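You operate a simulated robot arm through the tools that you are given. There is no shell and no other tool. Be economical: measure what you need, move in short steps, check, and stop when the job is done.

You are at the controls of a simulated robot arm. One attempt, no reset.

Task
Drain the wash sink, rack the scoop and run cold water till the suds are gone.
Fine: standpipe in its holder, scoop on the drying rack, spout over the wash sink, tap off. Set down upright: standpipe.

The check looks at the end state, three seconds after you hand in, the way a careful person would. Anything else that was tipped, shoved, dropped, spilled or broken makes it a failure.

Robot
A 7-joint arm with a two-finger parallel gripper, fixed in place. Base frame: the origin is at the foot of the arm, x ahead of it, y to its left, z up; the work surface is at about z = 680. Units: mm, degrees, N and s.
Its first joint turns from -166.0 to 166.0 degrees. Payload 4.4 kg.
Tool frame: the origin (TCP) lies between the finger pads and is the grasp point; the fingertips stand 23 mm ahead of it; z points along the fingers, y is the line along which they close. The gripper opens to 94 mm. The fingers are 38 mm wide and 10 mm thick; the gripper's body (54 by 96 mm) begins 39 mm behind the TCP.
Orientation is that of the tool frame in the base frame, as a unit quaternion [w, x, y, z]. With the fingers straight down and closing along the base's y, the tool's x points along the base's -x, its y along +y and its z along -z.

Tools
- The arm moves only by the tool move_arm. Its argument "moves" is a list of rows, each a list of 6 numbers: the shift along the tool's x, y, z in mm, then the turn, a rotation vector about the tool's x, y, z in degrees. In form: [[dx, dy, dz, rx, ry, rz], ...]. A call has 1 to 20 rows; each row is the pose to reach, as a shift and turn from the pose commanded when the call began, along the tool's axes at that moment. "jaw" is the finger opening in mm, from 0 to 94, set as the call begins (left out, the last holds). A row lasts 0.2 s, in which the tool goes at most 50 mm and 8.6 degrees; a call with a longer step from one row to the next is refused whole, and so is a gripper value outside its range. Where a pose cannot be reached the arm comes as near as it can. A force on the tool above 80 N (or 10 N above the force at the start of the call, whichever is more), or a blocked arm, ends the call early, and 0.2 s more pass. The fingers move at their own pace (about 72 mm/s each) and stop on an object; they squeeze with about 41 N. The grip force told is the motor's: it shows also when the fingers shut on nothing. Time passes only in rows, and 0.2 s behind the last, so rows that repeat a pose let the fingers close. It gives the time, the measured TCP pose, the force on the tool (base axes), the opening and the grip force at its end, in the units of the frame above (readings bear some noise), with the torque about the TCP (base axes, N m) and any sound that the robot's microphone picked up.
- Cameras (640 x 400 px; columns grow to the right, rows downward): "scene" is fixed at [51.2, 651, 1676.3]; the picture's right is [-0.62, -0.78, 0.00], its down [-0.39, 0.31, -0.86] and it looks along [0.68, -0.54, -0.50] (base axes); focal length 310 px, centre (320, 200). "wrist" rides on the gripper at [86, 16, -74] in the tool frame; the picture's right is [-0.18, 0.98, 0.00], its down [-0.58, -0.11, -0.81] and it looks along [-0.79, -0.15, 0.59] (tool axes); focal length 243 px, centre (320, 200). There is no depth. A picture from a camera that has moved, and an enlarged one, comes with that camera's place and axes in the base frame and with its lens.
- camera(camera): a new picture of that camera. No time passes.
- close_up(camera, box): a new picture of the part [left, top, right, bottom] of that camera's present view, enlarged. No time passes.
- finish_job(): hands the job in; it is judged then, once.

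Go step by step. Nothing tells you positions but the pictures and the camera data: compare them with the known pose of the tool, close in by small moves and look again before you grip or let go. The budget is 120 turns and 68 pictures, counting those below and the enlarged ones. Unless the task says otherwise, let go and move clear before handing in, and close with one line.

The tools are called by a JSON object that holds its "fn" and its "kwargs". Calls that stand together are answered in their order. move_arm: Moves the arm, as the interface text tells. Its arguments: {"type":"object","properties":{"moves":{"type":"array","items":{"type":"array","items":{"type":"number"}}},"jaw":{"type":"number"}},"required":["moves"]} The other tools are called the same way: camera (camera) takes a picture; close_up (camera, box) takes an enlarged picture of a part of a camera's view; finish_job () hands the job in.

At the start:

```text
time_s: 0.0
position: [797.8, -331.6, 1399.2]
tool_rot: [0.0, -0.001, 1.0, 0.0]
force: [0.6, 0.4, 0.1]
moment: [-0.03, -0.01, 0.03]
grip_width: 94.0
gripper_force: 0.1
```

scene: 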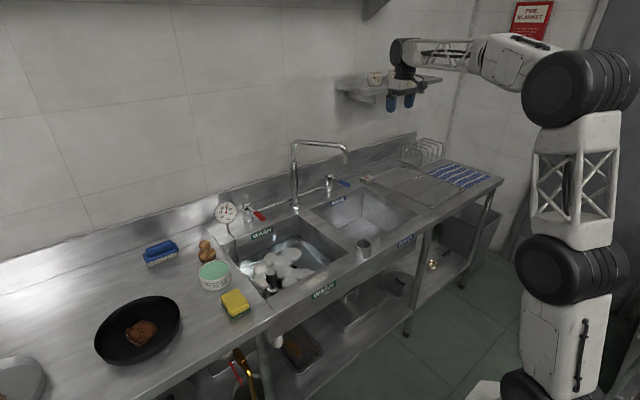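
wrist: 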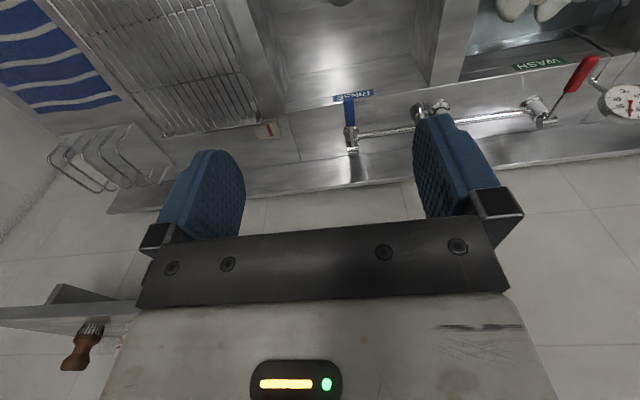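

I see a two-bowl sink with wash (left, sudsy) and rinse bowls, and a tap with red and blue levers. I'll enlarge the main areas before moving.

{"fn": "close_up", "kwargs": {"camera": "scene", "box": [200, 190, 360, 300]}}

{"fn": "close_up", "kwargs": {"camera": "scene", "box": [280, 120, 500, 260]}}

```text
3.64 times, centred on (280, 245) of scene
camera zoom: at [51.2, 651.0, 1676.3], right [-0.62, -0.78, 0.0], down [-0.39, 0.31, -0.86], along [0.68, -0.54, -0.5], focal length 1128 px, centre (466, 36)
```

zoom: 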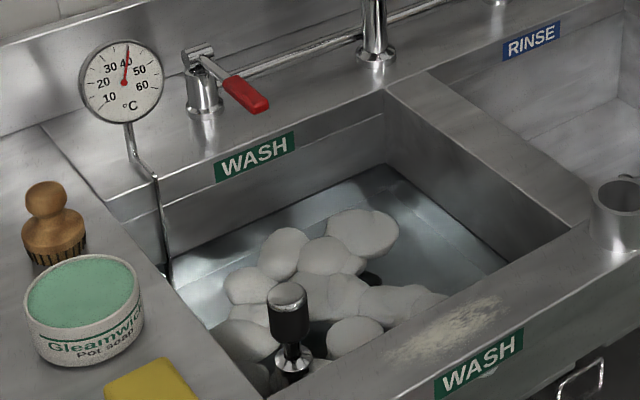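

```text
2.86 times, centred on (390, 190) of scene
camera zoom: at [51.2, 651.0, 1676.3], right [-0.62, -0.78, 0.0], down [-0.39, 0.31, -0.86], along [0.68, -0.54, -0.5], focal length 886 px, centre (120, 229)
```

zoom: 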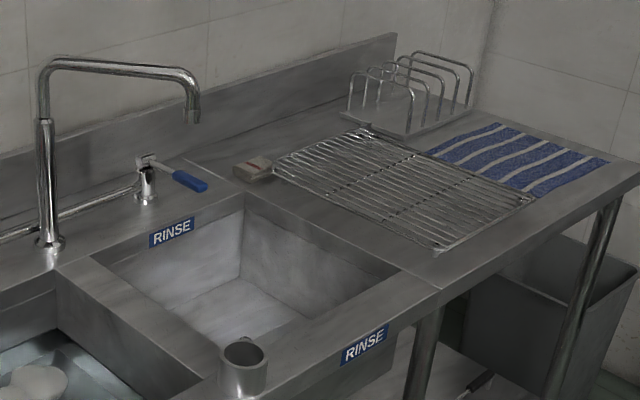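

The deck looks to be at about z≈870, with the sink floors near 680. I'll move high over the wash sink so the wrist camera can look down into it.

{"fn": "move_arm", "kwargs": {"moves": [[14, 44, 4, 0, 0, 0], [28, 88, 8, 0, 0, 0], [42, 132, 12, 0, 0, 0], [56, 176, 16, 0, 0, 0], [70, 220, 20, 0, 0, 0], [84, 264, 24, 0, 0, 0], [98, 308, 28, 0, 0, 0], [112, 352, 32, 0, 0, 0], [126, 396, 36, 0, 0, 0], [140, 440, 40, 0, 0, 0], [150, 480, 50, 0, 0, 0], [150, 480, 50, 0, 0, 0]]}}

{"fn": "camera", "kwargs": {"camera": "wrist"}}

{"fn": "camera", "kwargs": {"camera": "scene"}}

```text
time_s: 2.6
position: [646.9, 146.8, 1350.5]
tool_rot: [0.0, -0.001, 1.0, 0.0]
force: [0.6, -0.1, 0.1]
moment: [-0.02, 0.02, 0.0]
grip_width: 93.8
gripper_force: 0.1
```

```text
63 pictures are left
camera wrist: at [560.1, 164.0, 1425.3], right [0.18, 0.98, 0.0], down [0.58, -0.11, 0.81], along [0.79, -0.15, -0.59], focal length 243 px, centre (320, 200)
```

wrist: 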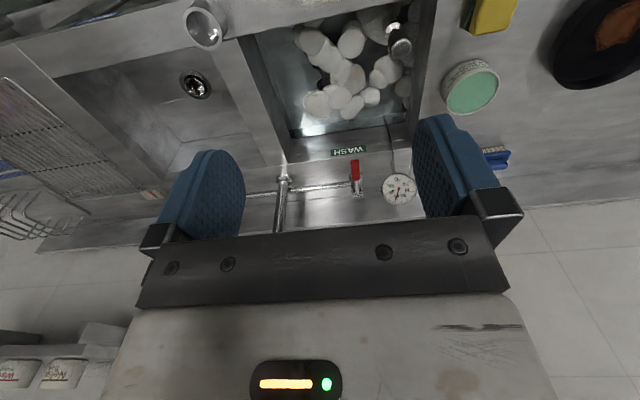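

```text
62 pictures are left
```

scene: 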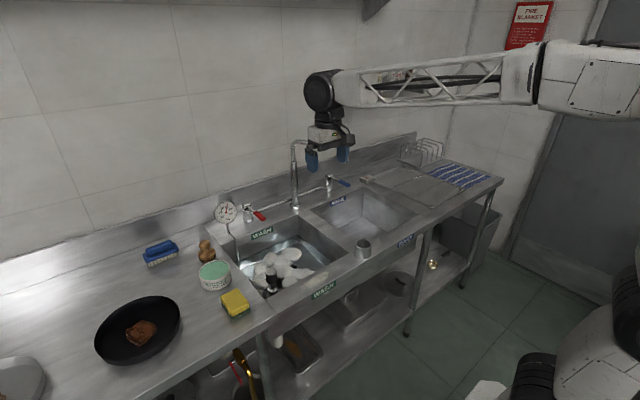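

Standpipe knob is near (787, 281, 900) and its holder near (680, -60). I'll lower and back off for a closer look.

{"fn": "move_arm", "kwargs": {"moves": [[22, 20, 38, 0, 0, 0], [44, 35, 76, 0, 0, 0], [66, 48, 114, 0, 0, 0], [88, 53, 150, 0, 0, 0], [88, 53, 150, 0, 0, 0]]}}

{"fn": "camera", "kwargs": {"camera": "wrist"}}

{"fn": "close_up", "kwargs": {"camera": "wrist", "box": [220, 40, 460, 190]}}

```text
time_s: 3.8
position: [558.6, 201.3, 1198.6]
tool_rot: [0.0, 0.0, 1.0, 0.0]
force: [0.0, 0.5, -0.2]
moment: [0.01, 0.01, 0.01]
grip_width: 93.9
gripper_force: 0.0
```

```text
61 pictures are left
camera wrist: at [471.6, 217.7, 1274.5], right [0.18, 0.98, 0.0], down [0.58, -0.11, 0.81], along [0.79, -0.15, -0.59], focal length 243 px, centre (320, 200)
```

wrist: 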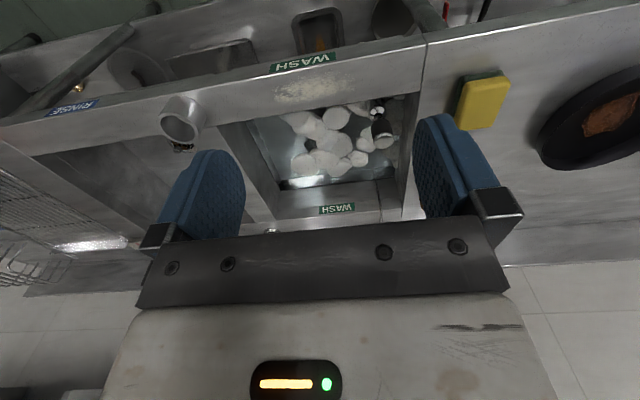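

```text
2.67 times, centred on (340, 115) of wrist
camera zoom: at [471.6, 217.7, 1274.5], right [0.18, 0.98, 0.0], down [0.58, -0.11, 0.81], along [0.79, -0.15, -0.59], focal length 647 px, centre (267, 427)
```

zoom: 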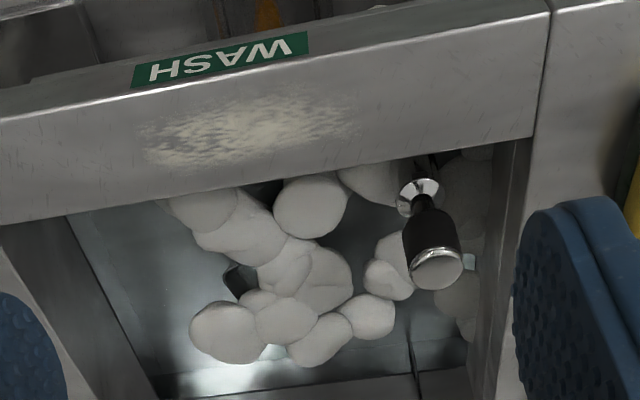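

The standpipe handle's cap is around (762, 272, 940) and its flange around z 870. I'll approach from behind and above to refine that.

{"fn": "move_arm", "kwargs": {"moves": [[-20, 15, 36, 0, 0, 0], [-40, 30, 72, 0, 0, 0], [-60, 45, 108, 0, 0, 0], [-80, 60, 140, 0, 0, 0], [-80, 71, 160, 0, 0, 0], [-80, 71, 160, 0, 0, 0]]}}

{"fn": "camera", "kwargs": {"camera": "wrist"}}

```text
time_s: 5.2
position: [639.1, 272.3, 1038.8]
tool_rot: [0.0, 0.0, 1.0, 0.0]
force: [-0.5, -0.3, -1.0]
moment: [0.0, -0.01, 0.03]
grip_width: 93.7
gripper_force: 0.0
```

```text
59 pictures are left
camera wrist: at [552.9, 288.7, 1114.4], right [0.18, 0.98, 0.0], down [0.58, -0.11, 0.81], along [0.79, -0.15, -0.59], focal length 243 px, centre (320, 200)
```

wrist: 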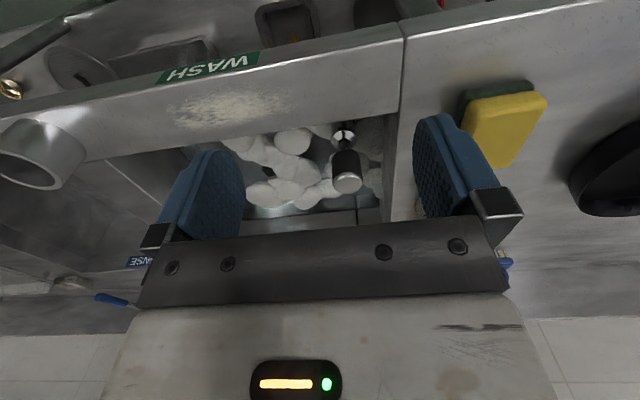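

Refined cap position: (788, 279, 915). I'll move above it with the jaw at 60 mm and check.

{"fn": "move_arm", "kwargs": {"moves": [[-40, 2, 10, 0, 0, 0], [-80, 4, 20, 0, 0, 0], [-120, 6, 30, 0, 0, 0], [-149, 7, 45, 0, 0, 0], [-149, 7, 65, 0, 0, 0], [-149, 7, 65, 0, 0, 0]], "jaw": 60}}

{"fn": "camera", "kwargs": {"camera": "wrist"}}

{"fn": "close_up", "kwargs": {"camera": "scene", "box": [180, 190, 380, 315]}}

```text
time_s: 6.6
position: [788.1, 279.2, 974.8]
tool_rot: [-0.001, 0.0, 1.0, 0.0]
force: [0.0, 0.6, -0.3]
moment: [0.03, -0.01, 0.0]
grip_width: 59.9
gripper_force: 0.0
```

```text
58 pictures are left
camera wrist: at [701.6, 294.8, 1048.7], right [0.18, 0.98, 0.0], down [0.58, -0.11, 0.81], along [0.79, -0.15, -0.59], focal length 243 px, centre (320, 200)
```

wrist: 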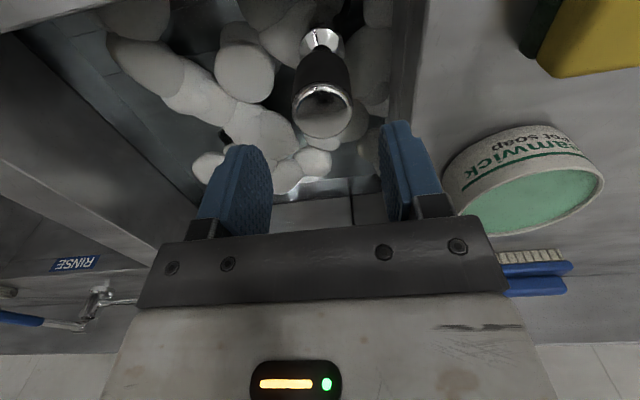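

```text
3.20 times, centred on (280, 252) of scene
camera zoom: at [51.2, 651.0, 1676.3], right [-0.62, -0.78, 0.0], down [-0.39, 0.31, -0.86], along [0.68, -0.54, -0.5], focal length 992 px, centre (448, 32)
```

zoom: 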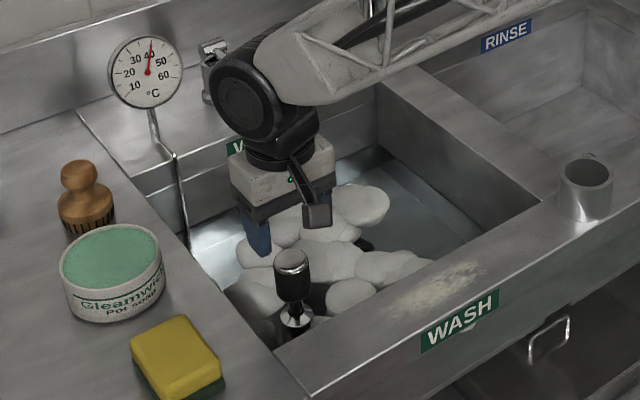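

The cap is confirmed at (792, 278.5, 911). I'll descend to z≈886 and grip.

{"fn": "move_arm", "kwargs": {"moves": [[-4, 0, 30, 0, 0, 0], [-4, 0, 60, 0, 0, 0], [-4, 0, 88, 0, 0, 0], [-4, 0, 88, 0, 0, 0]]}}

{"fn": "move_arm", "kwargs": {"moves": [[0, 0, 0, 0, 0, 0], [0, 0, 0, 0, 0, 0], [0, 0, 0, 0, 0, 0]], "jaw": 20}}

{"fn": "camera", "kwargs": {"camera": "wrist"}}

```text
time_s: 7.6
position: [791.2, 279.5, 884.6]
tool_rot: [0.0, -0.001, 1.0, 0.001]
force: [-0.9, 0.3, 0.5]
moment: [0.01, 0.01, 0.0]
grip_width: 60.0
gripper_force: 0.1
```

```text
time_s: 8.4
position: [792.5, 279.2, 887.0]
tool_rot: [0.0, 0.0, 1.0, 0.0]
force: [-1.0, 0.4, -0.2]
moment: [0.05, -0.04, 0.0]
grip_width: 37.1
gripper_force: 41.3
```

```text
56 pictures are left
camera wrist: at [705.1, 295.2, 960.9], right [0.18, 0.98, 0.0], down [0.58, -0.11, 0.81], along [0.79, -0.15, -0.59], focal length 243 px, centre (320, 200)
```

wrist: 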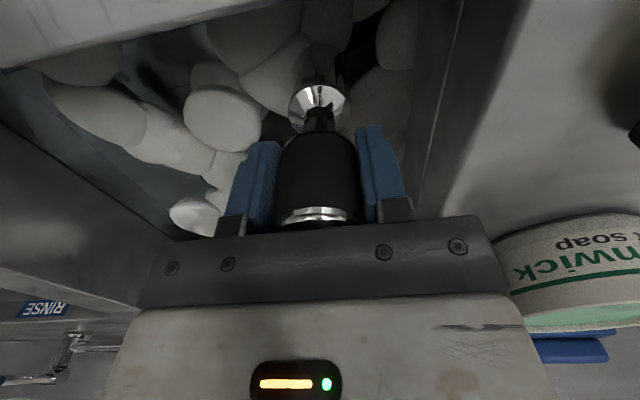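

The handle is gripped at 37 mm. I'll pull the standpipe straight up slowly.

{"fn": "move_arm", "kwargs": {"moves": [[0, 0, -8, 0, 0, 0], [0, 0, -16, 0, 0, 0], [0, 0, -28, 0, 0, 0], [0, 0, -45, 0, 0, 0], [0, 0, -65, 0, 0, 0], [0, 0, -85, 0, 0, 0], [0, 0, -105, 0, 0, 0], [0, 0, -105, 0, 0, 0]]}}

{"fn": "close_up", "kwargs": {"camera": "scene", "box": [180, 190, 380, 315]}}

```text
time_s: 10.2
position: [793.2, 277.9, 992.2]
tool_rot: [0.0, 0.0, 1.0, 0.0]
force: [-0.7, 0.0, -1.5]
moment: [0.01, 0.03, 0.03]
grip_width: 37.3
gripper_force: 41.3
```

```text
3.20 times, centred on (280, 252) of scene
camera zoom: at [51.2, 651.0, 1676.3], right [-0.62, -0.78, 0.0], down [-0.39, 0.31, -0.86], along [0.68, -0.54, -0.5], focal length 992 px, centre (448, 32)
```

zoom: 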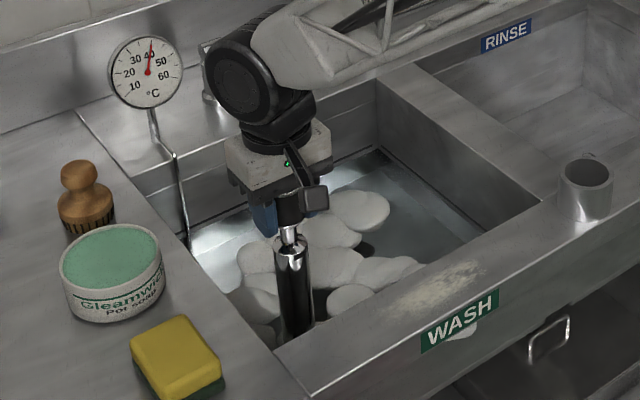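

The pipe is coming out cleanly. I'll keep lifting to clear its bottom end, and this also gives the water time to drain.

{"fn": "move_arm", "kwargs": {"moves": [[0, 0, -25, 0, 0, 0], [0, 0, -50, 0, 0, 0], [0, 0, -75, 0, 0, 0], [0, 0, -100, 0, 0, 0], [0, 0, -125, 0, 0, 0], [0, 0, -150, 0, 0, 0], [0, 0, -150, 0, 0, 0]]}}

{"fn": "close_up", "kwargs": {"camera": "scene", "box": [180, 170, 400, 315]}}

{"fn": "camera", "kwargs": {"camera": "wrist"}}

```text
time_s: 11.8
position: [791.2, 280.6, 1140.6]
tool_rot: [0.0, 0.0, 1.0, 0.0]
force: [0.8, -0.2, -2.1]
moment: [0.0, 0.0, 0.02]
grip_width: 37.0
gripper_force: 41.1
```

```text
2.76 times, centred on (290, 242) of scene
camera zoom: at [51.2, 651.0, 1676.3], right [-0.62, -0.78, 0.0], down [-0.39, 0.31, -0.86], along [0.68, -0.54, -0.5], focal length 855 px, centre (403, 83)
```

zoom: 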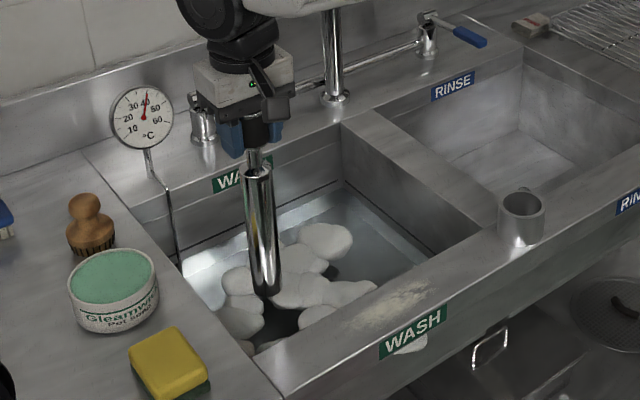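

```text
53 pictures are left
camera wrist: at [704.9, 296.0, 1216.5], right [0.18, 0.98, 0.0], down [0.58, -0.11, 0.81], along [0.79, -0.15, -0.59], focal length 243 px, centre (320, 200)
```

wrist: 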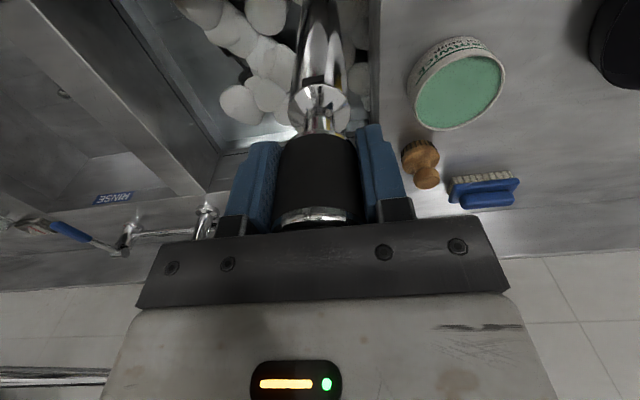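

The pipe is out. Its bottom is about 245 mm below the TCP and the holder rim is near (695, -79, 914). I'll raise and carry it over the sink, stopping short to measure the holder.

{"fn": "move_arm", "kwargs": {"moves": [[0, 0, -25, 0, 0, 0], [0, 0, -55, 0, 0, 0], [0, -40, -55, 0, 0, 0], [0, -80, -55, 0, 0, 0], [0, -120, -55, 0, 0, 0], [0, -160, -55, 0, 0, 0], [0, -200, -55, 0, 0, 0], [0, -235, -55, 0, 0, 0], [40, -240, -55, 0, 0, 0], [80, -240, -55, 0, 0, 0], [107, -240, -55, 0, 0, 0], [107, -240, -55, 0, 0, 0]]}}

{"fn": "camera", "kwargs": {"camera": "wrist"}}

{"fn": "close_up", "kwargs": {"camera": "scene", "box": [220, 130, 460, 290]}}

```text
time_s: 14.4
position: [686.8, 39.0, 1197.4]
tool_rot: [0.001, 0.0, 1.0, 0.0]
force: [0.3, -0.3, -3.1]
moment: [0.01, 0.0, 0.01]
grip_width: 37.1
gripper_force: 41.2
```

```text
52 pictures are left
camera wrist: at [599.0, 54.4, 1271.5], right [0.18, 0.98, 0.0], down [0.58, -0.11, 0.81], along [0.79, -0.15, -0.59], focal length 243 px, centre (320, 200)
```

wrist: 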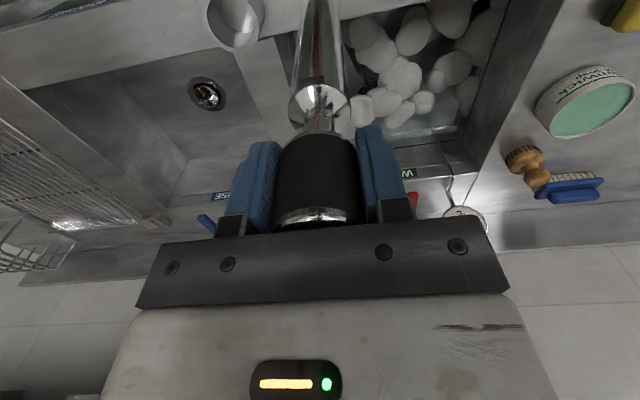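

```text
2.50 times, centred on (340, 210) of scene
camera zoom: at [51.2, 651.0, 1676.3], right [-0.62, -0.78, 0.0], down [-0.39, 0.31, -0.86], along [0.68, -0.54, -0.5], focal length 775 px, centre (270, 175)
```

zoom: 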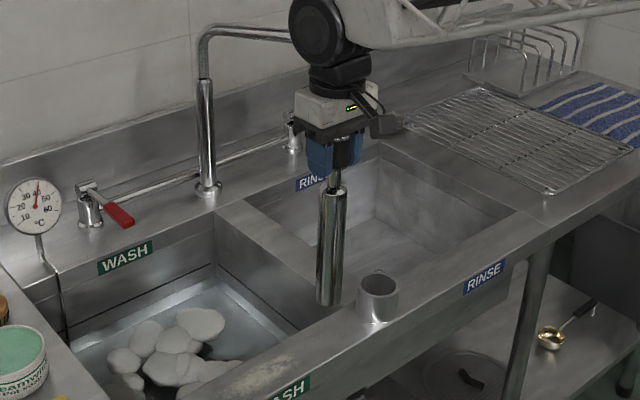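

Taking a precise look at the holder rim from here.

{"fn": "close_up", "kwargs": {"camera": "wrist", "box": [190, 0, 350, 100]}}

```text
4.00 times, centred on (270, 50) of wrist
camera zoom: at [599.0, 54.4, 1271.5], right [0.18, 0.98, 0.0], down [0.58, -0.11, 0.81], along [0.79, -0.15, -0.59], focal length 970 px, centre (520, 800)
```

zoom: 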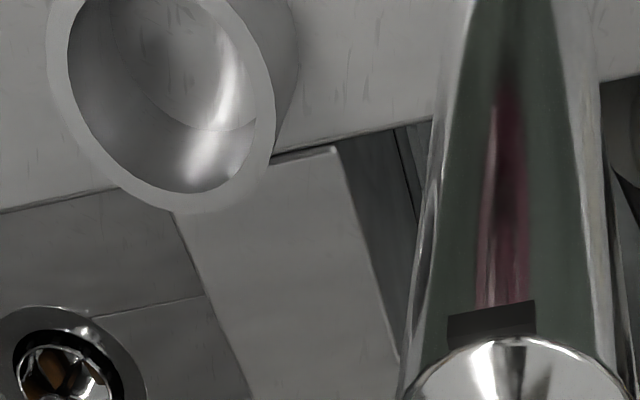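

Holder centre comes out near (688, -74), rim z≈919, inner diameter ≈57 mm. I'll move above it and check the alignment.

{"fn": "move_arm", "kwargs": {"moves": [[0, -30, 0, 0, 0, 0], [-1, -60, 0, 0, 0, 0], [-1, -90, 0, 0, 0, 0], [-1, -113, 0, 0, 0, 0], [-1, -113, 0, 0, 0, 0], [-1, -113, 0, 0, 0, 0]]}}

{"fn": "close_up", "kwargs": {"camera": "scene", "box": [300, 170, 428, 250]}}

{"fn": "close_up", "kwargs": {"camera": "wrist", "box": [230, 0, 410, 112]}}

```text
time_s: 15.8
position: [686.0, -75.2, 1195.8]
tool_rot: [0.0, 0.0, 1.0, 0.0]
force: [1.2, -0.2, -2.7]
moment: [-0.03, -0.02, 0.03]
grip_width: 37.1
gripper_force: 40.9
```

```text
5.00 times, centred on (364, 210) of scene
camera zoom: at [51.2, 651.0, 1676.3], right [-0.62, -0.78, 0.0], down [-0.39, 0.31, -0.86], along [0.68, -0.54, -0.5], focal length 1550 px, centre (100, 150)
```

zoom: 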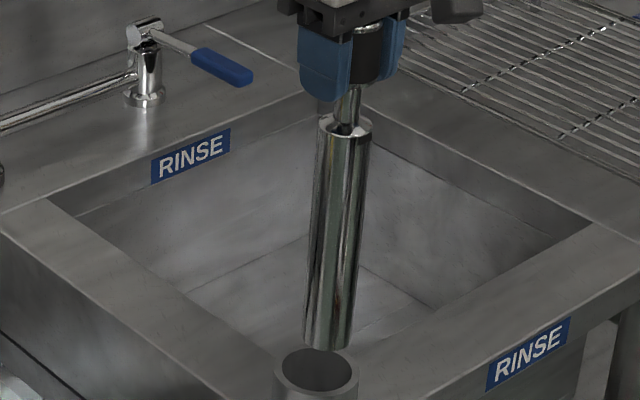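

```text
3.56 times, centred on (320, 56) of wrist
camera zoom: at [599.4, -58.9, 1271.9], right [0.18, 0.98, 0.0], down [0.58, -0.11, 0.81], along [0.79, -0.15, -0.59], focal length 863 px, centre (320, 712)
```

zoom: 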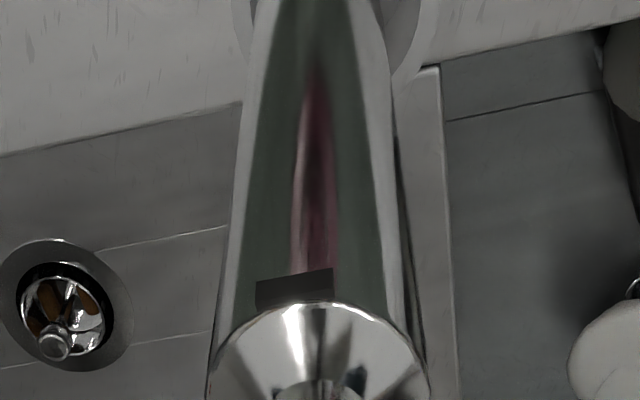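

The scene view puts the pipe axis about 7 mm off the holder axis. I'll correct by +7 x, +2 y, lower a little and recheck.

{"fn": "move_arm", "kwargs": {"moves": [[-7, 2, 0, 0, 0, 0], [-7, 2, 10, 0, 0, 0], [-7, 2, 22, 0, 0, 0], [-7, 2, 22, 0, 0, 0], [-7, 2, 22, 0, 0, 0]]}}

{"fn": "close_up", "kwargs": {"camera": "scene", "box": [324, 195, 404, 245]}}

{"fn": "close_up", "kwargs": {"camera": "wrist", "box": [270, 0, 370, 62]}}

```text
time_s: 17.0
position: [693.7, -73.1, 1173.9]
tool_rot: [0.0, -0.001, 1.0, 0.0]
force: [-0.1, -0.6, -1.1]
moment: [0.0, 0.02, -0.01]
grip_width: 36.8
gripper_force: 41.0
```

```text
8.00 times, centred on (364, 220) of scene
camera zoom: at [51.2, 651.0, 1676.3], right [-0.62, -0.78, 0.0], down [-0.39, 0.31, -0.86], along [0.68, -0.54, -0.5], focal length 2481 px, centre (-32, 40)
```

zoom: 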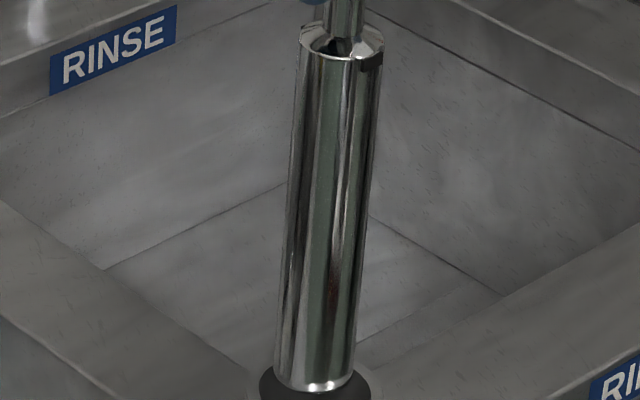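

```text
6.40 times, centred on (320, 31) of wrist
camera zoom: at [606.5, -56.6, 1249.4], right [0.18, 0.98, 0.0], down [0.58, -0.11, 0.81], along [0.79, -0.15, -0.59], focal length 1553 px, centre (320, 1282)
```

zoom: 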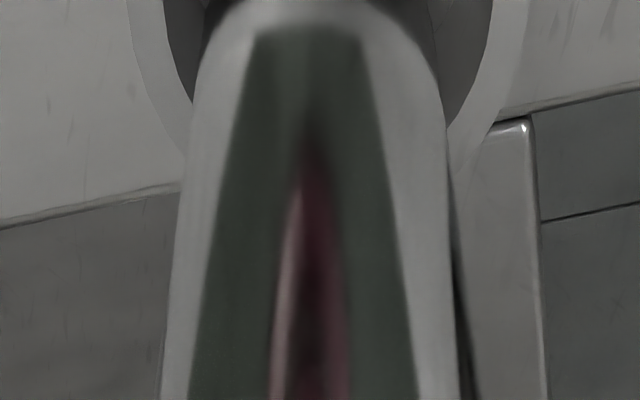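

The pipe is centred over the holder to within 1–2 mm. Lowering into it in stages while watching force.

{"fn": "move_arm", "kwargs": {"moves": [[0, 1, 10, 0, 0, 0], [0, 1, 20, 0, 0, 0], [0, 1, 30, 0, 0, 0], [0, 1, 40, 0, 0, 0], [0, 1, 40, 0, 0, 0]]}}

{"fn": "close_up", "kwargs": {"camera": "scene", "box": [314, 185, 414, 248]}}

```text
time_s: 18.2
position: [693.3, -72.2, 1135.2]
tool_rot: [0.0, 0.0, 1.0, 0.0]
force: [-0.4, -0.4, -3.7]
moment: [-0.03, 0.0, 0.0]
grip_width: 37.1
gripper_force: 40.6
```

```text
6.35 times, centred on (364, 216) of scene
camera zoom: at [51.2, 651.0, 1676.3], right [-0.62, -0.78, 0.0], down [-0.39, 0.31, -0.86], along [0.68, -0.54, -0.5], focal length 1969 px, centre (41, 95)
```

zoom: 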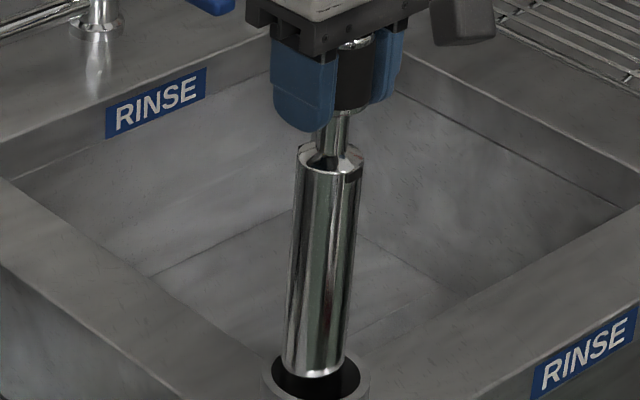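

Still about 10 mm above the rim and well centred. I'll continue down.

{"fn": "move_arm", "kwargs": {"moves": [[0, -1, 8, 0, 0, 0], [0, -1, 16, 0, 0, 0], [0, -1, 24, 0, 0, 0], [0, -1, 32, 0, 0, 0], [0, -1, 32, 0, 0, 0]]}}

{"fn": "close_up", "kwargs": {"camera": "scene", "box": [314, 200, 414, 263]}}

{"fn": "camera", "kwargs": {"camera": "wrist"}}

```text
time_s: 19.3
position: [695.1, -72.5, 1111.5]
tool_rot: [0.006, 0.0, 1.0, -0.001]
force: [0.9, -0.2, 7.9]
moment: [0.07, -0.22, 0.04]
grip_width: 37.5
gripper_force: 41.0
stopped in row 5: the force on the tool passed its limit at 87 N (the readings are from after the stop); the commanded pose is now the measured one
```

```text
6.35 times, centred on (364, 232) of scene
camera zoom: at [51.2, 651.0, 1676.3], right [-0.62, -0.78, 0.0], down [-0.39, 0.31, -0.86], along [0.68, -0.54, -0.5], focal length 1969 px, centre (41, -0)
```

zoom: 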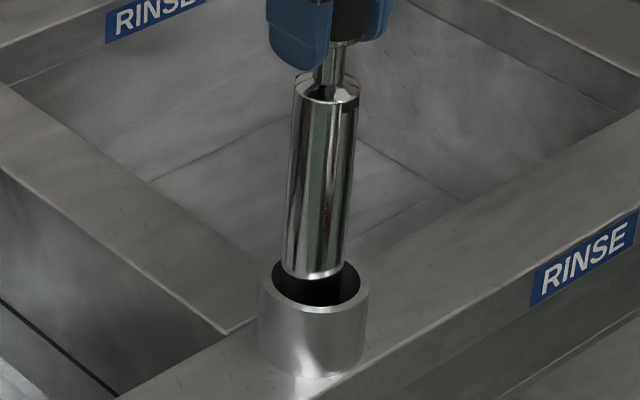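

```text
43 pictures are left
camera wrist: at [607.6, -56.2, 1184.6], right [0.18, 0.98, 0.0], down [0.57, -0.11, 0.81], along [0.8, -0.15, -0.58], focal length 243 px, centre (320, 200)
```

wrist: 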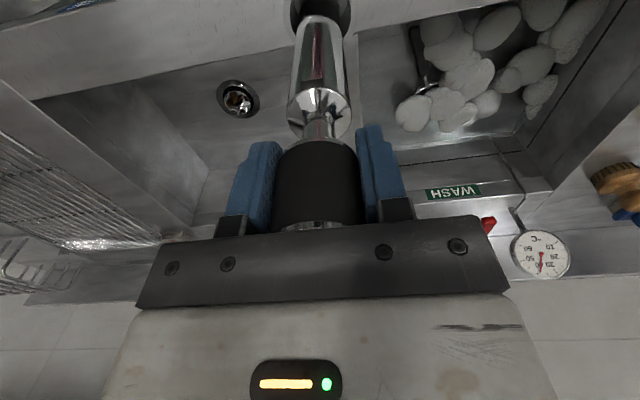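

The pipe touched the far side of the rim, so the holder is nearer the robot than I assumed. I'll lift 15 mm and remeasure.

{"fn": "move_arm", "kwargs": {"moves": [[0, 0, -8, 0, 0, 0], [0, 0, -16, 0, 0, 0], [0, 0, -16, 0, 0, 0], [0, 0, -16, 0, 0, 0]]}}

{"fn": "close_up", "kwargs": {"camera": "wrist", "box": [260, 0, 380, 75]}}

{"fn": "close_up", "kwargs": {"camera": "scene", "box": [314, 200, 414, 263]}}

```text
time_s: 20.3
position: [694.5, -72.0, 1125.4]
tool_rot: [0.005, 0.0, 1.0, -0.001]
force: [0.1, -0.3, -2.8]
moment: [0.0, -0.01, -0.02]
grip_width: 37.0
gripper_force: 40.8
```

```text
5.33 times, centred on (320, 38) of wrist
camera zoom: at [607.5, -56.4, 1200.4], right [0.18, 0.98, 0.0], down [0.57, -0.11, 0.81], along [0.8, -0.15, -0.58], focal length 1294 px, centre (320, 1067)
```

zoom: 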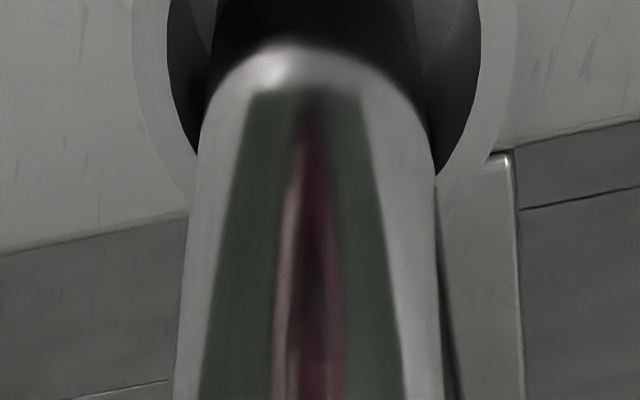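

```text
6.35 times, centred on (364, 232) of scene
camera zoom: at [51.2, 651.0, 1676.3], right [-0.62, -0.78, 0.0], down [-0.39, 0.31, -0.86], along [0.68, -0.54, -0.5], focal length 1969 px, centre (41, -0)
```

zoom: 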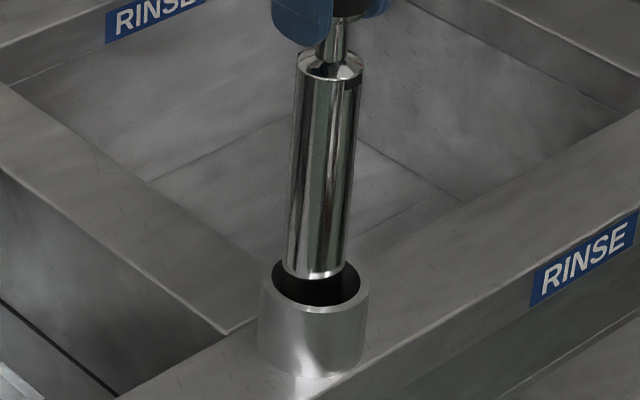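

The dark band at the lower end looks like the pipe reflecting the cup interior. Heights agree: rim ≈918, pipe bottom ≈880. So the pipe is inside the cup and it touched the cup floor. I'll straighten the tool and lower gently to contact.

{"fn": "move_arm", "kwargs": {"moves": [[0, 0, 3, 0, 0.6, 0], [0, 0, 7, 0, 0.6, 0], [0, 0, 10, 0, 0.6, 0], [0, 0, 12, 0, 0.6, 0], [0, 0, 12, 0, 0.6, 0]]}}

{"fn": "close_up", "kwargs": {"camera": "scene", "box": [334, 210, 394, 248]}}

```text
time_s: 21.5
position: [696.1, -71.0, 1114.7]
tool_rot: [0.001, 0.0, 1.0, -0.001]
force: [0.4, -0.2, -2.5]
moment: [0.03, -0.01, 0.0]
grip_width: 37.3
gripper_force: 40.9
```

```text
10.53 times, centred on (364, 229) of scene
camera zoom: at [51.2, 651.0, 1676.3], right [-0.62, -0.78, 0.0], down [-0.39, 0.31, -0.86], along [0.68, -0.54, -0.5], focal length 3264 px, centre (-143, -105)
```

zoom: 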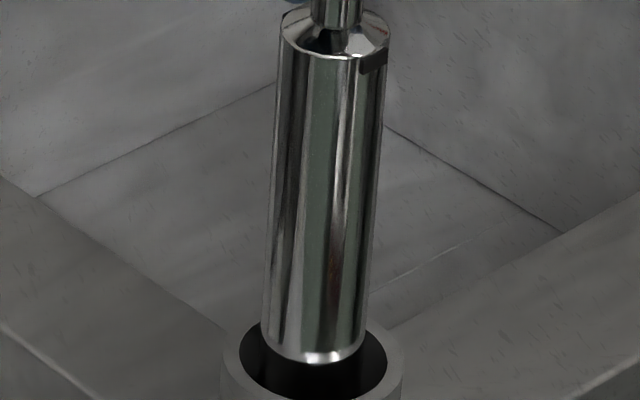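

The visible "end" shifts along the pipe in the wrist view as the height changes. That confirms it is a reflection edge and the pipe really is inside the cup. Lowering the last few mm.

{"fn": "move_arm", "kwargs": {"moves": [[1, 0, 2, 0, 0, 0], [1, 0, 4, 0, 0, 0], [1, 0, 5, 0, 0, 0], [1, 0, 5, 0, 0, 0]]}}

```text
time_s: 22.5
position: [694.1, -72.5, 1110.3]
tool_rot: [0.002, 0.0, 1.0, -0.001]
force: [-5.0, 0.0, 30.9]
moment: [0.04, 0.94, 0.02]
grip_width: 37.0
gripper_force: 41.1
```

Contact at 31 N. I'll ease up 1 mm and open just a little, keeping the handle caged, to see that it stands by itself.

{"fn": "move_arm", "kwargs": {"moves": [[0, 0, -1, 0, 0, 0], [0, 0, -1, 0, 0, 0], [0, 0, -1, 0, 0, 0], [0, 0, -1, 0, 0, 0]], "jaw": 44}}

{"fn": "close_up", "kwargs": {"camera": "scene", "box": [314, 190, 414, 253]}}

{"fn": "camera", "kwargs": {"camera": "wrist"}}

```text
time_s: 23.5
position: [693.8, -71.3, 1110.8]
tool_rot: [0.001, 0.0, 1.0, -0.001]
force: [-2.5, 0.2, 32.7]
moment: [0.02, 0.18, 0.04]
grip_width: 44.2
gripper_force: 0.2
```

```text
6.35 times, centred on (364, 222) of scene
camera zoom: at [51.2, 651.0, 1676.3], right [-0.62, -0.78, 0.0], down [-0.39, 0.31, -0.86], along [0.68, -0.54, -0.5], focal length 1969 px, centre (41, 64)
```

zoom: 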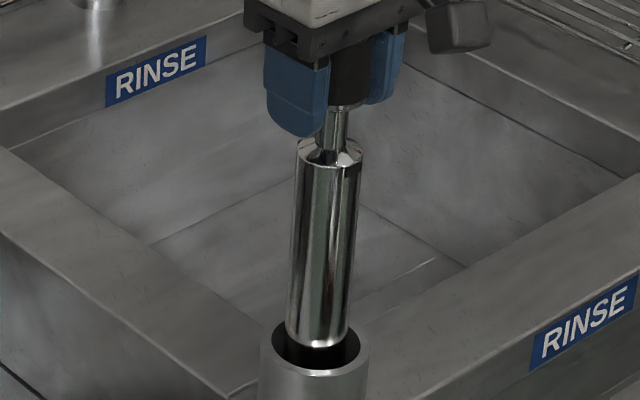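

```text
38 pictures are left
camera wrist: at [607.0, -56.1, 1185.6], right [0.18, 0.98, 0.0], down [0.58, -0.11, 0.81], along [0.79, -0.15, -0.59], focal length 243 px, centre (320, 200)
```

wrist: 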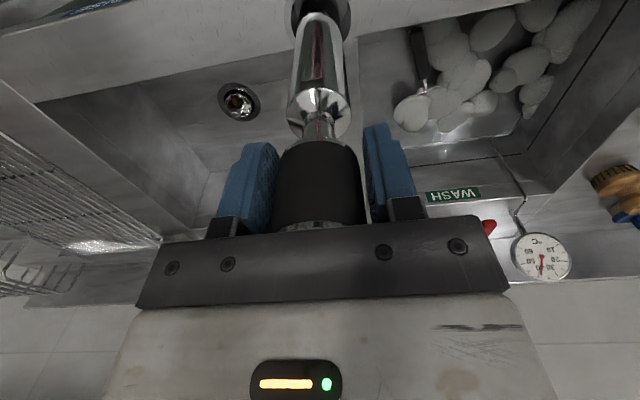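

The jaws are open but there is still 32 N upward, so the palm is resting on the cap because the handle slid up in the grip earlier. I'll raise slowly with the jaw still only slightly open.

{"fn": "move_arm", "kwargs": {"moves": [[0, 0, -4, 0, 0, 0], [0, 0, -9, 0, 0, 0], [0, 0, -14, 0, 0, 0], [0, 0, -14, 0, 0, 0], [0, 0, -14, 0, 0, 0]], "jaw": 50}}

{"fn": "close_up", "kwargs": {"camera": "scene", "box": [314, 190, 414, 253]}}

{"fn": "camera", "kwargs": {"camera": "wrist"}}

```text
time_s: 24.7
position: [695.0, -72.2, 1124.0]
tool_rot: [0.001, 0.0, 1.0, -0.001]
force: [-0.8, 0.1, 0.1]
moment: [-0.01, -0.02, 0.0]
grip_width: 50.2
gripper_force: 0.1
```

```text
6.35 times, centred on (364, 222) of scene
camera zoom: at [51.2, 651.0, 1676.3], right [-0.62, -0.78, 0.0], down [-0.39, 0.31, -0.86], along [0.68, -0.54, -0.5], focal length 1969 px, centre (41, 64)
```

zoom: 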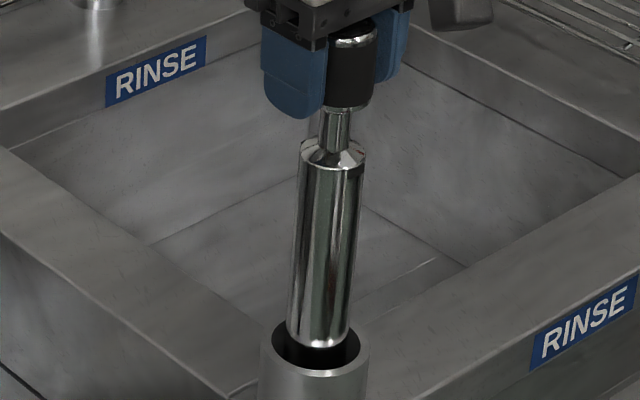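

```text
36 pictures are left
camera wrist: at [607.3, -56.2, 1198.5], right [0.18, 0.98, 0.0], down [0.58, -0.11, 0.81], along [0.79, -0.15, -0.59], focal length 243 px, centre (320, 200)
```

wrist: 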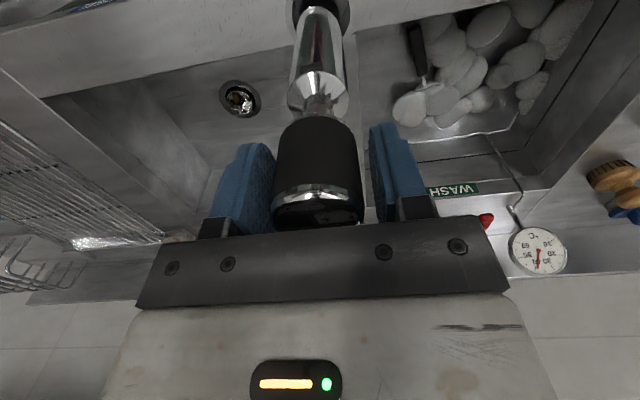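

The standpipe stands upright in its holder. I'll raise clear and move over the wash sink to look at the scoop.

{"fn": "move_arm", "kwargs": {"moves": [[0, 0, -30, 0, 0, 0], [0, 0, -60, 0, 0, 0], [0, 0, -95, 0, 0, 0], [0, 0, -95, 0, 0, 0], [10, 40, -95, 0, 0, 0], [20, 80, -95, 0, 0, 0], [30, 120, -95, 0, 0, 0], [30, 160, -95, 0, 0, 0], [30, 200, -80, 0, 0, 0], [30, 200, -80, 0, 0, 0]], "jaw": 70}}

{"fn": "camera", "kwargs": {"camera": "wrist"}}

{"fn": "camera", "kwargs": {"camera": "scene"}}

```text
time_s: 26.9
position: [666.2, 128.4, 1205.3]
tool_rot: [0.001, 0.0, 1.0, -0.001]
force: [-0.2, 0.6, 0.7]
moment: [-0.01, 0.01, 0.01]
grip_width: 69.8
gripper_force: 0.0
```

```text
35 pictures are left
camera wrist: at [577.9, 144.4, 1279.3], right [0.18, 0.98, 0.0], down [0.58, -0.11, 0.81], along [0.79, -0.15, -0.59], focal length 243 px, centre (320, 200)
```

wrist: 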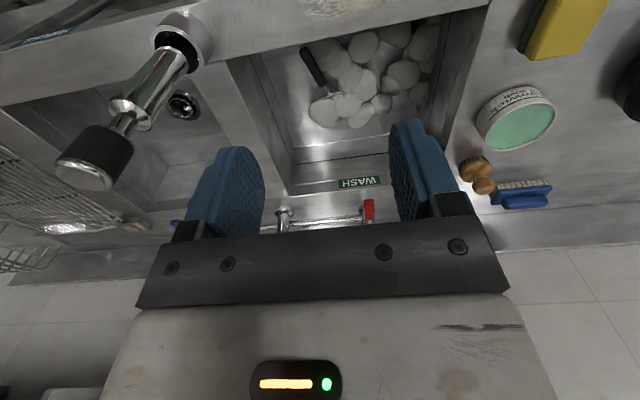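

```text
34 pictures are left
```

scene: 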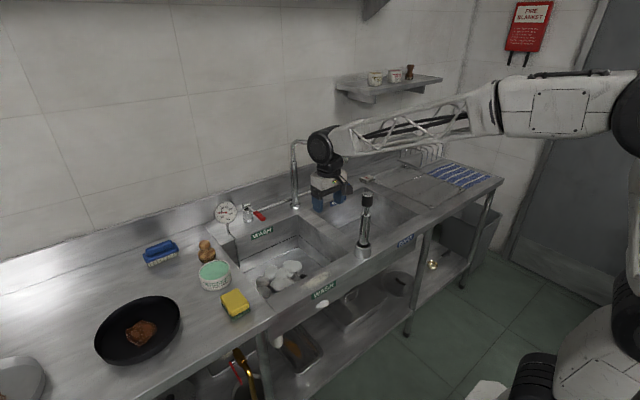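

The water has drained and a black-handled scoop lies among the suds. Zooming in on it.

{"fn": "close_up", "kwargs": {"camera": "wrist", "box": [270, 10, 430, 110]}}

{"fn": "close_up", "kwargs": {"camera": "scene", "box": [225, 225, 345, 300]}}

```text
4.00 times, centred on (350, 60) of wrist
camera zoom: at [577.9, 144.4, 1279.3], right [0.18, 0.98, 0.0], down [0.58, -0.11, 0.81], along [0.79, -0.15, -0.59], focal length 970 px, centre (200, 760)
```

zoom: 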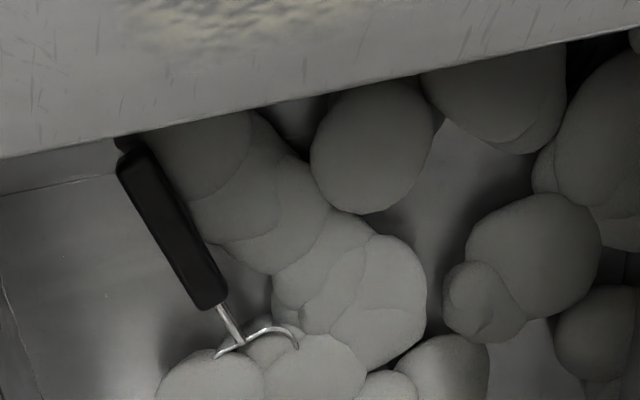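

```text
5.33 times, centred on (285, 262) of scene
camera zoom: at [51.2, 651.0, 1676.3], right [-0.62, -0.78, 0.0], down [-0.39, 0.31, -0.86], along [0.68, -0.54, -0.5], focal length 1654 px, centre (507, -133)
```

zoom: 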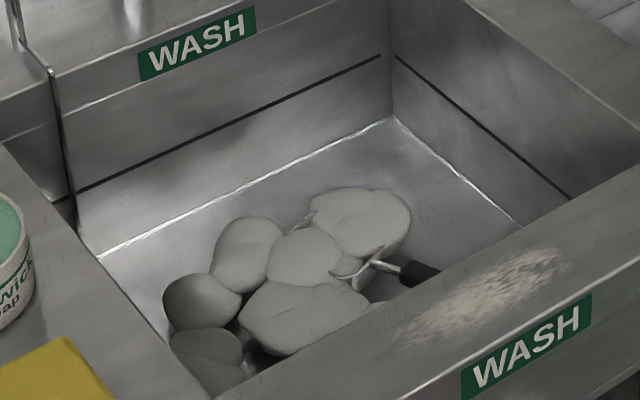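

Scoop handle runs from about (782, 70) to (887, 99), at roughly z 710–740. I'll move above it with the tool yawed to close across the handle, then look again.

{"fn": "move_arm", "kwargs": {"moves": [[-35, -8, 30, 0, 0, -3], [-70, -16, 60, 0, 0, -6], [-105, -24, 95, 0, 0, -9], [-140, -32, 130, 0, 0, -12], [-165, -38, 165, 0, 0, -15], [-165, -38, 205, 0, 0, -15.4], [-165, -38, 245, 0, 0, -15.4], [-165, -38, 245, 0, 0, -15.4]], "jaw": 60}}

{"fn": "camera", "kwargs": {"camera": "wrist"}}

{"fn": "camera", "kwargs": {"camera": "scene"}}

```text
refused: row 3 steps farther than a row can; nothing moved
```

```text
31 pictures are left
camera wrist: at [577.9, 144.4, 1279.3], right [0.18, 0.98, 0.0], down [0.58, -0.11, 0.81], along [0.79, -0.15, -0.59], focal length 243 px, centre (320, 200)
```

wrist: 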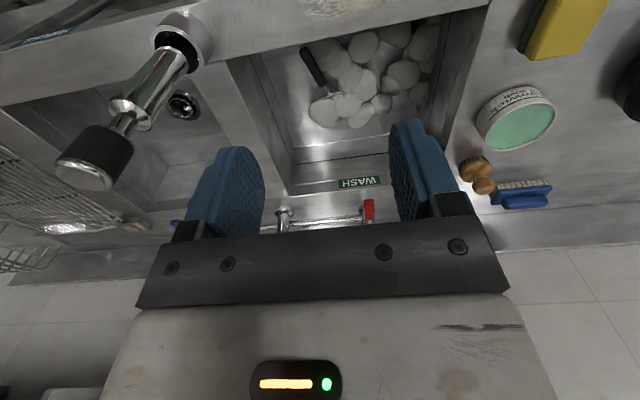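

```text
30 pictures are left
```

scene: 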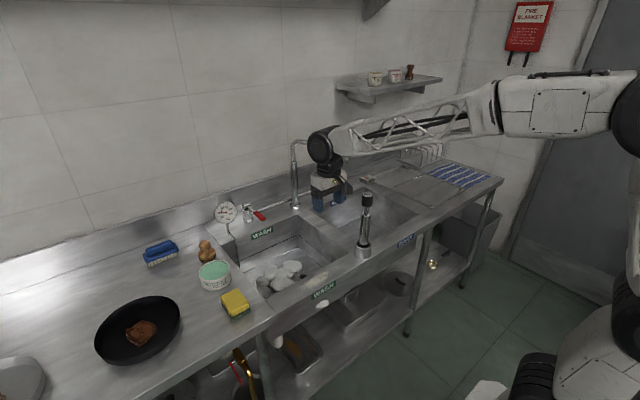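

The move was refused because a step was too long, so nothing moved. Repeating with smaller steps.

{"fn": "move_arm", "kwargs": {"moves": [[-25, -6, 25, 0, 0, -2], [-50, -12, 50, 0, 0, -4], [-75, -18, 75, 0, 0, -6], [-100, -24, 105, 0, 0, -8], [-125, -30, 135, 0, 0, -10], [-150, -36, 165, 0, 0, -12], [-165, -38, 200, 0, 0, -14], [-165, -38, 235, 0, 0, -15.4], [-165, -38, 245, 0, 0, -15.4], [-165, -38, 245, 0, 0, -15.4]], "jaw": 60}}

```text
time_s: 29.1
position: [829.5, 90.4, 958.9]
tool_rot: [0.0, -0.134, 0.991, -0.001]
force: [-0.2, -0.7, -0.1]
moment: [0.03, -0.01, -0.01]
grip_width: 60.2
gripper_force: 0.1
```

{"fn": "camera", "kwargs": {"camera": "wrist"}}

{"fn": "camera", "kwargs": {"camera": "scene"}}

```text
29 pictures are left
camera wrist: at [742.0, 82.0, 1033.1], right [-0.08, 1.0, 0.0], down [0.59, 0.05, 0.81], along [0.8, 0.07, -0.59], focal length 243 px, centre (320, 200)
```

wrist: 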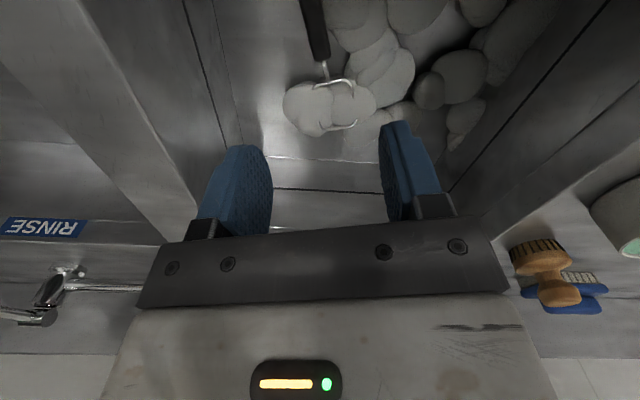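

```text
28 pictures are left
```

scene: 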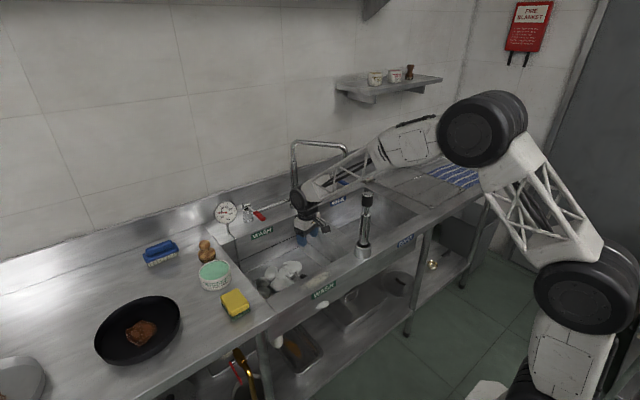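

The forearm passes well clear of the standpipe. I'll lower to z≈830 over the handle and look again.

{"fn": "move_arm", "kwargs": {"moves": [[-9, -4, 30, 0, 0, -1], [-19, -9, 60, 0, 0, -3], [-19, -9, 95, 0, 0, -3], [-19, -9, 128, 0, 0, -3], [-19, -9, 128, 0, 0, -3]]}}

{"fn": "camera", "kwargs": {"camera": "wrist"}}

{"fn": "camera", "kwargs": {"camera": "scene"}}

```text
time_s: 30.3
position: [850.3, 84.5, 830.6]
tool_rot: [0.0, -0.16, 0.987, -0.001]
force: [0.3, -0.5, 0.3]
moment: [-0.01, -0.01, -0.01]
grip_width: 60.1
gripper_force: 0.0
```

```text
27 pictures are left
camera wrist: at [763.1, 73.4, 905.7], right [-0.14, 0.99, 0.0], down [0.59, 0.08, 0.81], along [0.8, 0.11, -0.59], focal length 243 px, centre (320, 200)
```

wrist: 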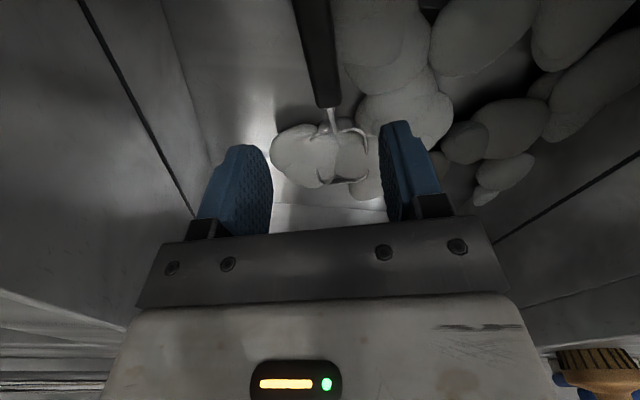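

```text
26 pictures are left
```

scene: 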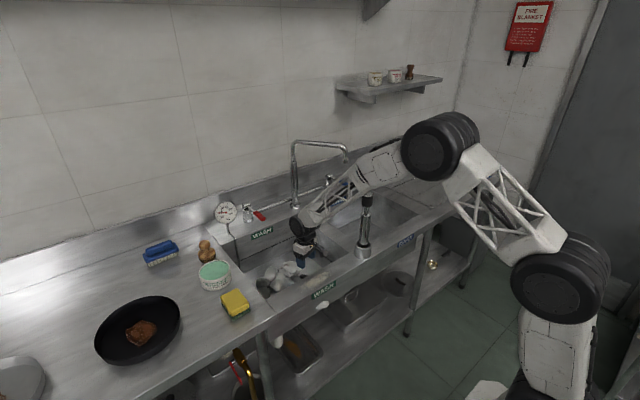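

The handle's shaft end is at about (872, 94, 733), nearly level, directly below the TCP. I'll descend to z≈725, then close.

{"fn": "move_arm", "kwargs": {"moves": [[0, 2, 30, 0, 0, 0], [0, 2, 60, 0, 0, 0], [0, 2, 85, 0, 0, 0], [0, 2, 105, 0, 0, 0], [0, 2, 105, 0, 0, 0]]}}

{"fn": "camera", "kwargs": {"camera": "wrist"}}

```text
time_s: 31.5
position: [849.7, 86.7, 726.6]
tool_rot: [0.0, -0.16, 0.987, -0.001]
force: [-0.1, -0.5, 0.2]
moment: [0.02, 0.0, 0.04]
grip_width: 60.3
gripper_force: 0.1
```

```text
25 pictures are left
camera wrist: at [762.5, 75.1, 801.2], right [-0.14, 0.99, 0.0], down [0.58, 0.08, 0.81], along [0.8, 0.11, -0.59], focal length 243 px, centre (320, 200)
```

wrist: 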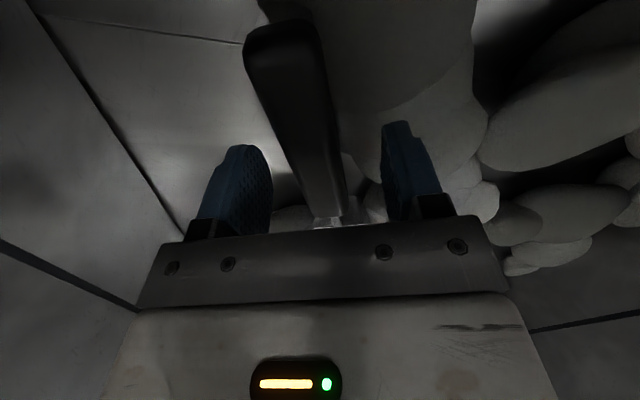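

The handle lies between the fingers. Closing and lifting slightly.

{"fn": "move_arm", "kwargs": {"moves": [[0, 0, 0, 0, 0, 0], [0, 0, 0, 0, 0, 0], [0, 0, 0, 0, 0, 0], [0, 0, 0, 0, 0, 0]], "jaw": 8}}

{"fn": "move_arm", "kwargs": {"moves": [[0, 0, -10, 0, 0, 0], [0, 0, -25, 0, 0, 0], [0, 0, -45, 0, 0, 0], [0, 0, -70, 0, 0, 0], [0, 0, -95, 0, 0, 0], [0, 0, -95, 0, 0, 0]]}}

{"fn": "camera", "kwargs": {"camera": "wrist"}}

```text
time_s: 32.5
position: [850.7, 86.4, 726.7]
tool_rot: [0.001, -0.16, 0.987, -0.002]
force: [-0.3, -0.2, 0.0]
moment: [0.08, -0.05, 0.06]
grip_width: 21.4
gripper_force: 40.9
```

```text
time_s: 33.9
position: [850.5, 88.1, 821.2]
tool_rot: [0.001, -0.16, 0.987, 0.0]
force: [-0.3, 0.2, 0.0]
moment: [-0.03, 0.05, 0.03]
grip_width: 21.5
gripper_force: 40.6
```

```text
24 pictures are left
camera wrist: at [762.1, 75.6, 896.3], right [-0.14, 0.99, 0.0], down [0.59, 0.08, 0.81], along [0.8, 0.11, -0.59], focal length 243 px, centre (320, 200)
```

wrist: 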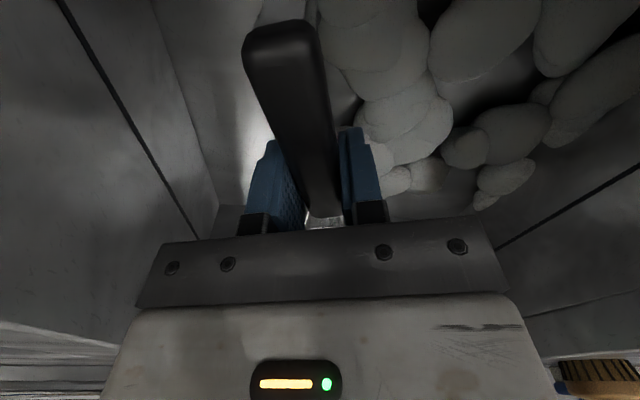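

The scoop is held. I'll raise it clear of the sink, pulling back toward the robot, and look at its shape.

{"fn": "move_arm", "kwargs": {"moves": [[0, 0, -45, 0, 0, 0], [0, 0, -90, 0, 0, 0], [0, 0, -135, 0, 0, 0], [0, 0, -180, 0, 0, 0], [10, 0, -225, 0, 0, 0], [30, 0, -268, 0, 0, 0], [55, 0, -310, 0, 0, 0], [80, 0, -352, 0, 0, 0], [105, 0, -394, 0, 0, 0], [130, 0, -435, 0, 0, 0], [165, 0, -465, 0, 0, 0], [200, 0, -475, 0, 0, 0], [200, 0, -475, 0, 0, 0]]}}

{"fn": "close_up", "kwargs": {"camera": "scene", "box": [240, 80, 500, 243]}}

```text
time_s: 36.7
position: [659.8, 25.7, 1298.3]
tool_rot: [0.0, -0.16, 0.987, -0.001]
force: [0.1, -0.3, -1.3]
moment: [-0.01, 0.04, -0.02]
grip_width: 21.6
gripper_force: 41.1
```

```text
2.45 times, centred on (370, 162) of scene
camera zoom: at [51.2, 651.0, 1676.3], right [-0.62, -0.78, 0.0], down [-0.39, 0.31, -0.86], along [0.68, -0.54, -0.5], focal length 761 px, centre (197, 294)
```

zoom: 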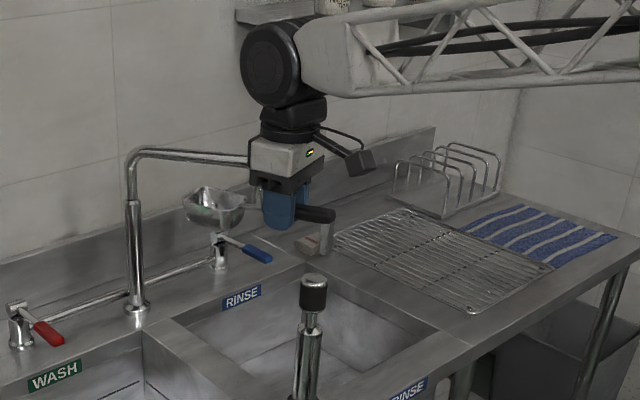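

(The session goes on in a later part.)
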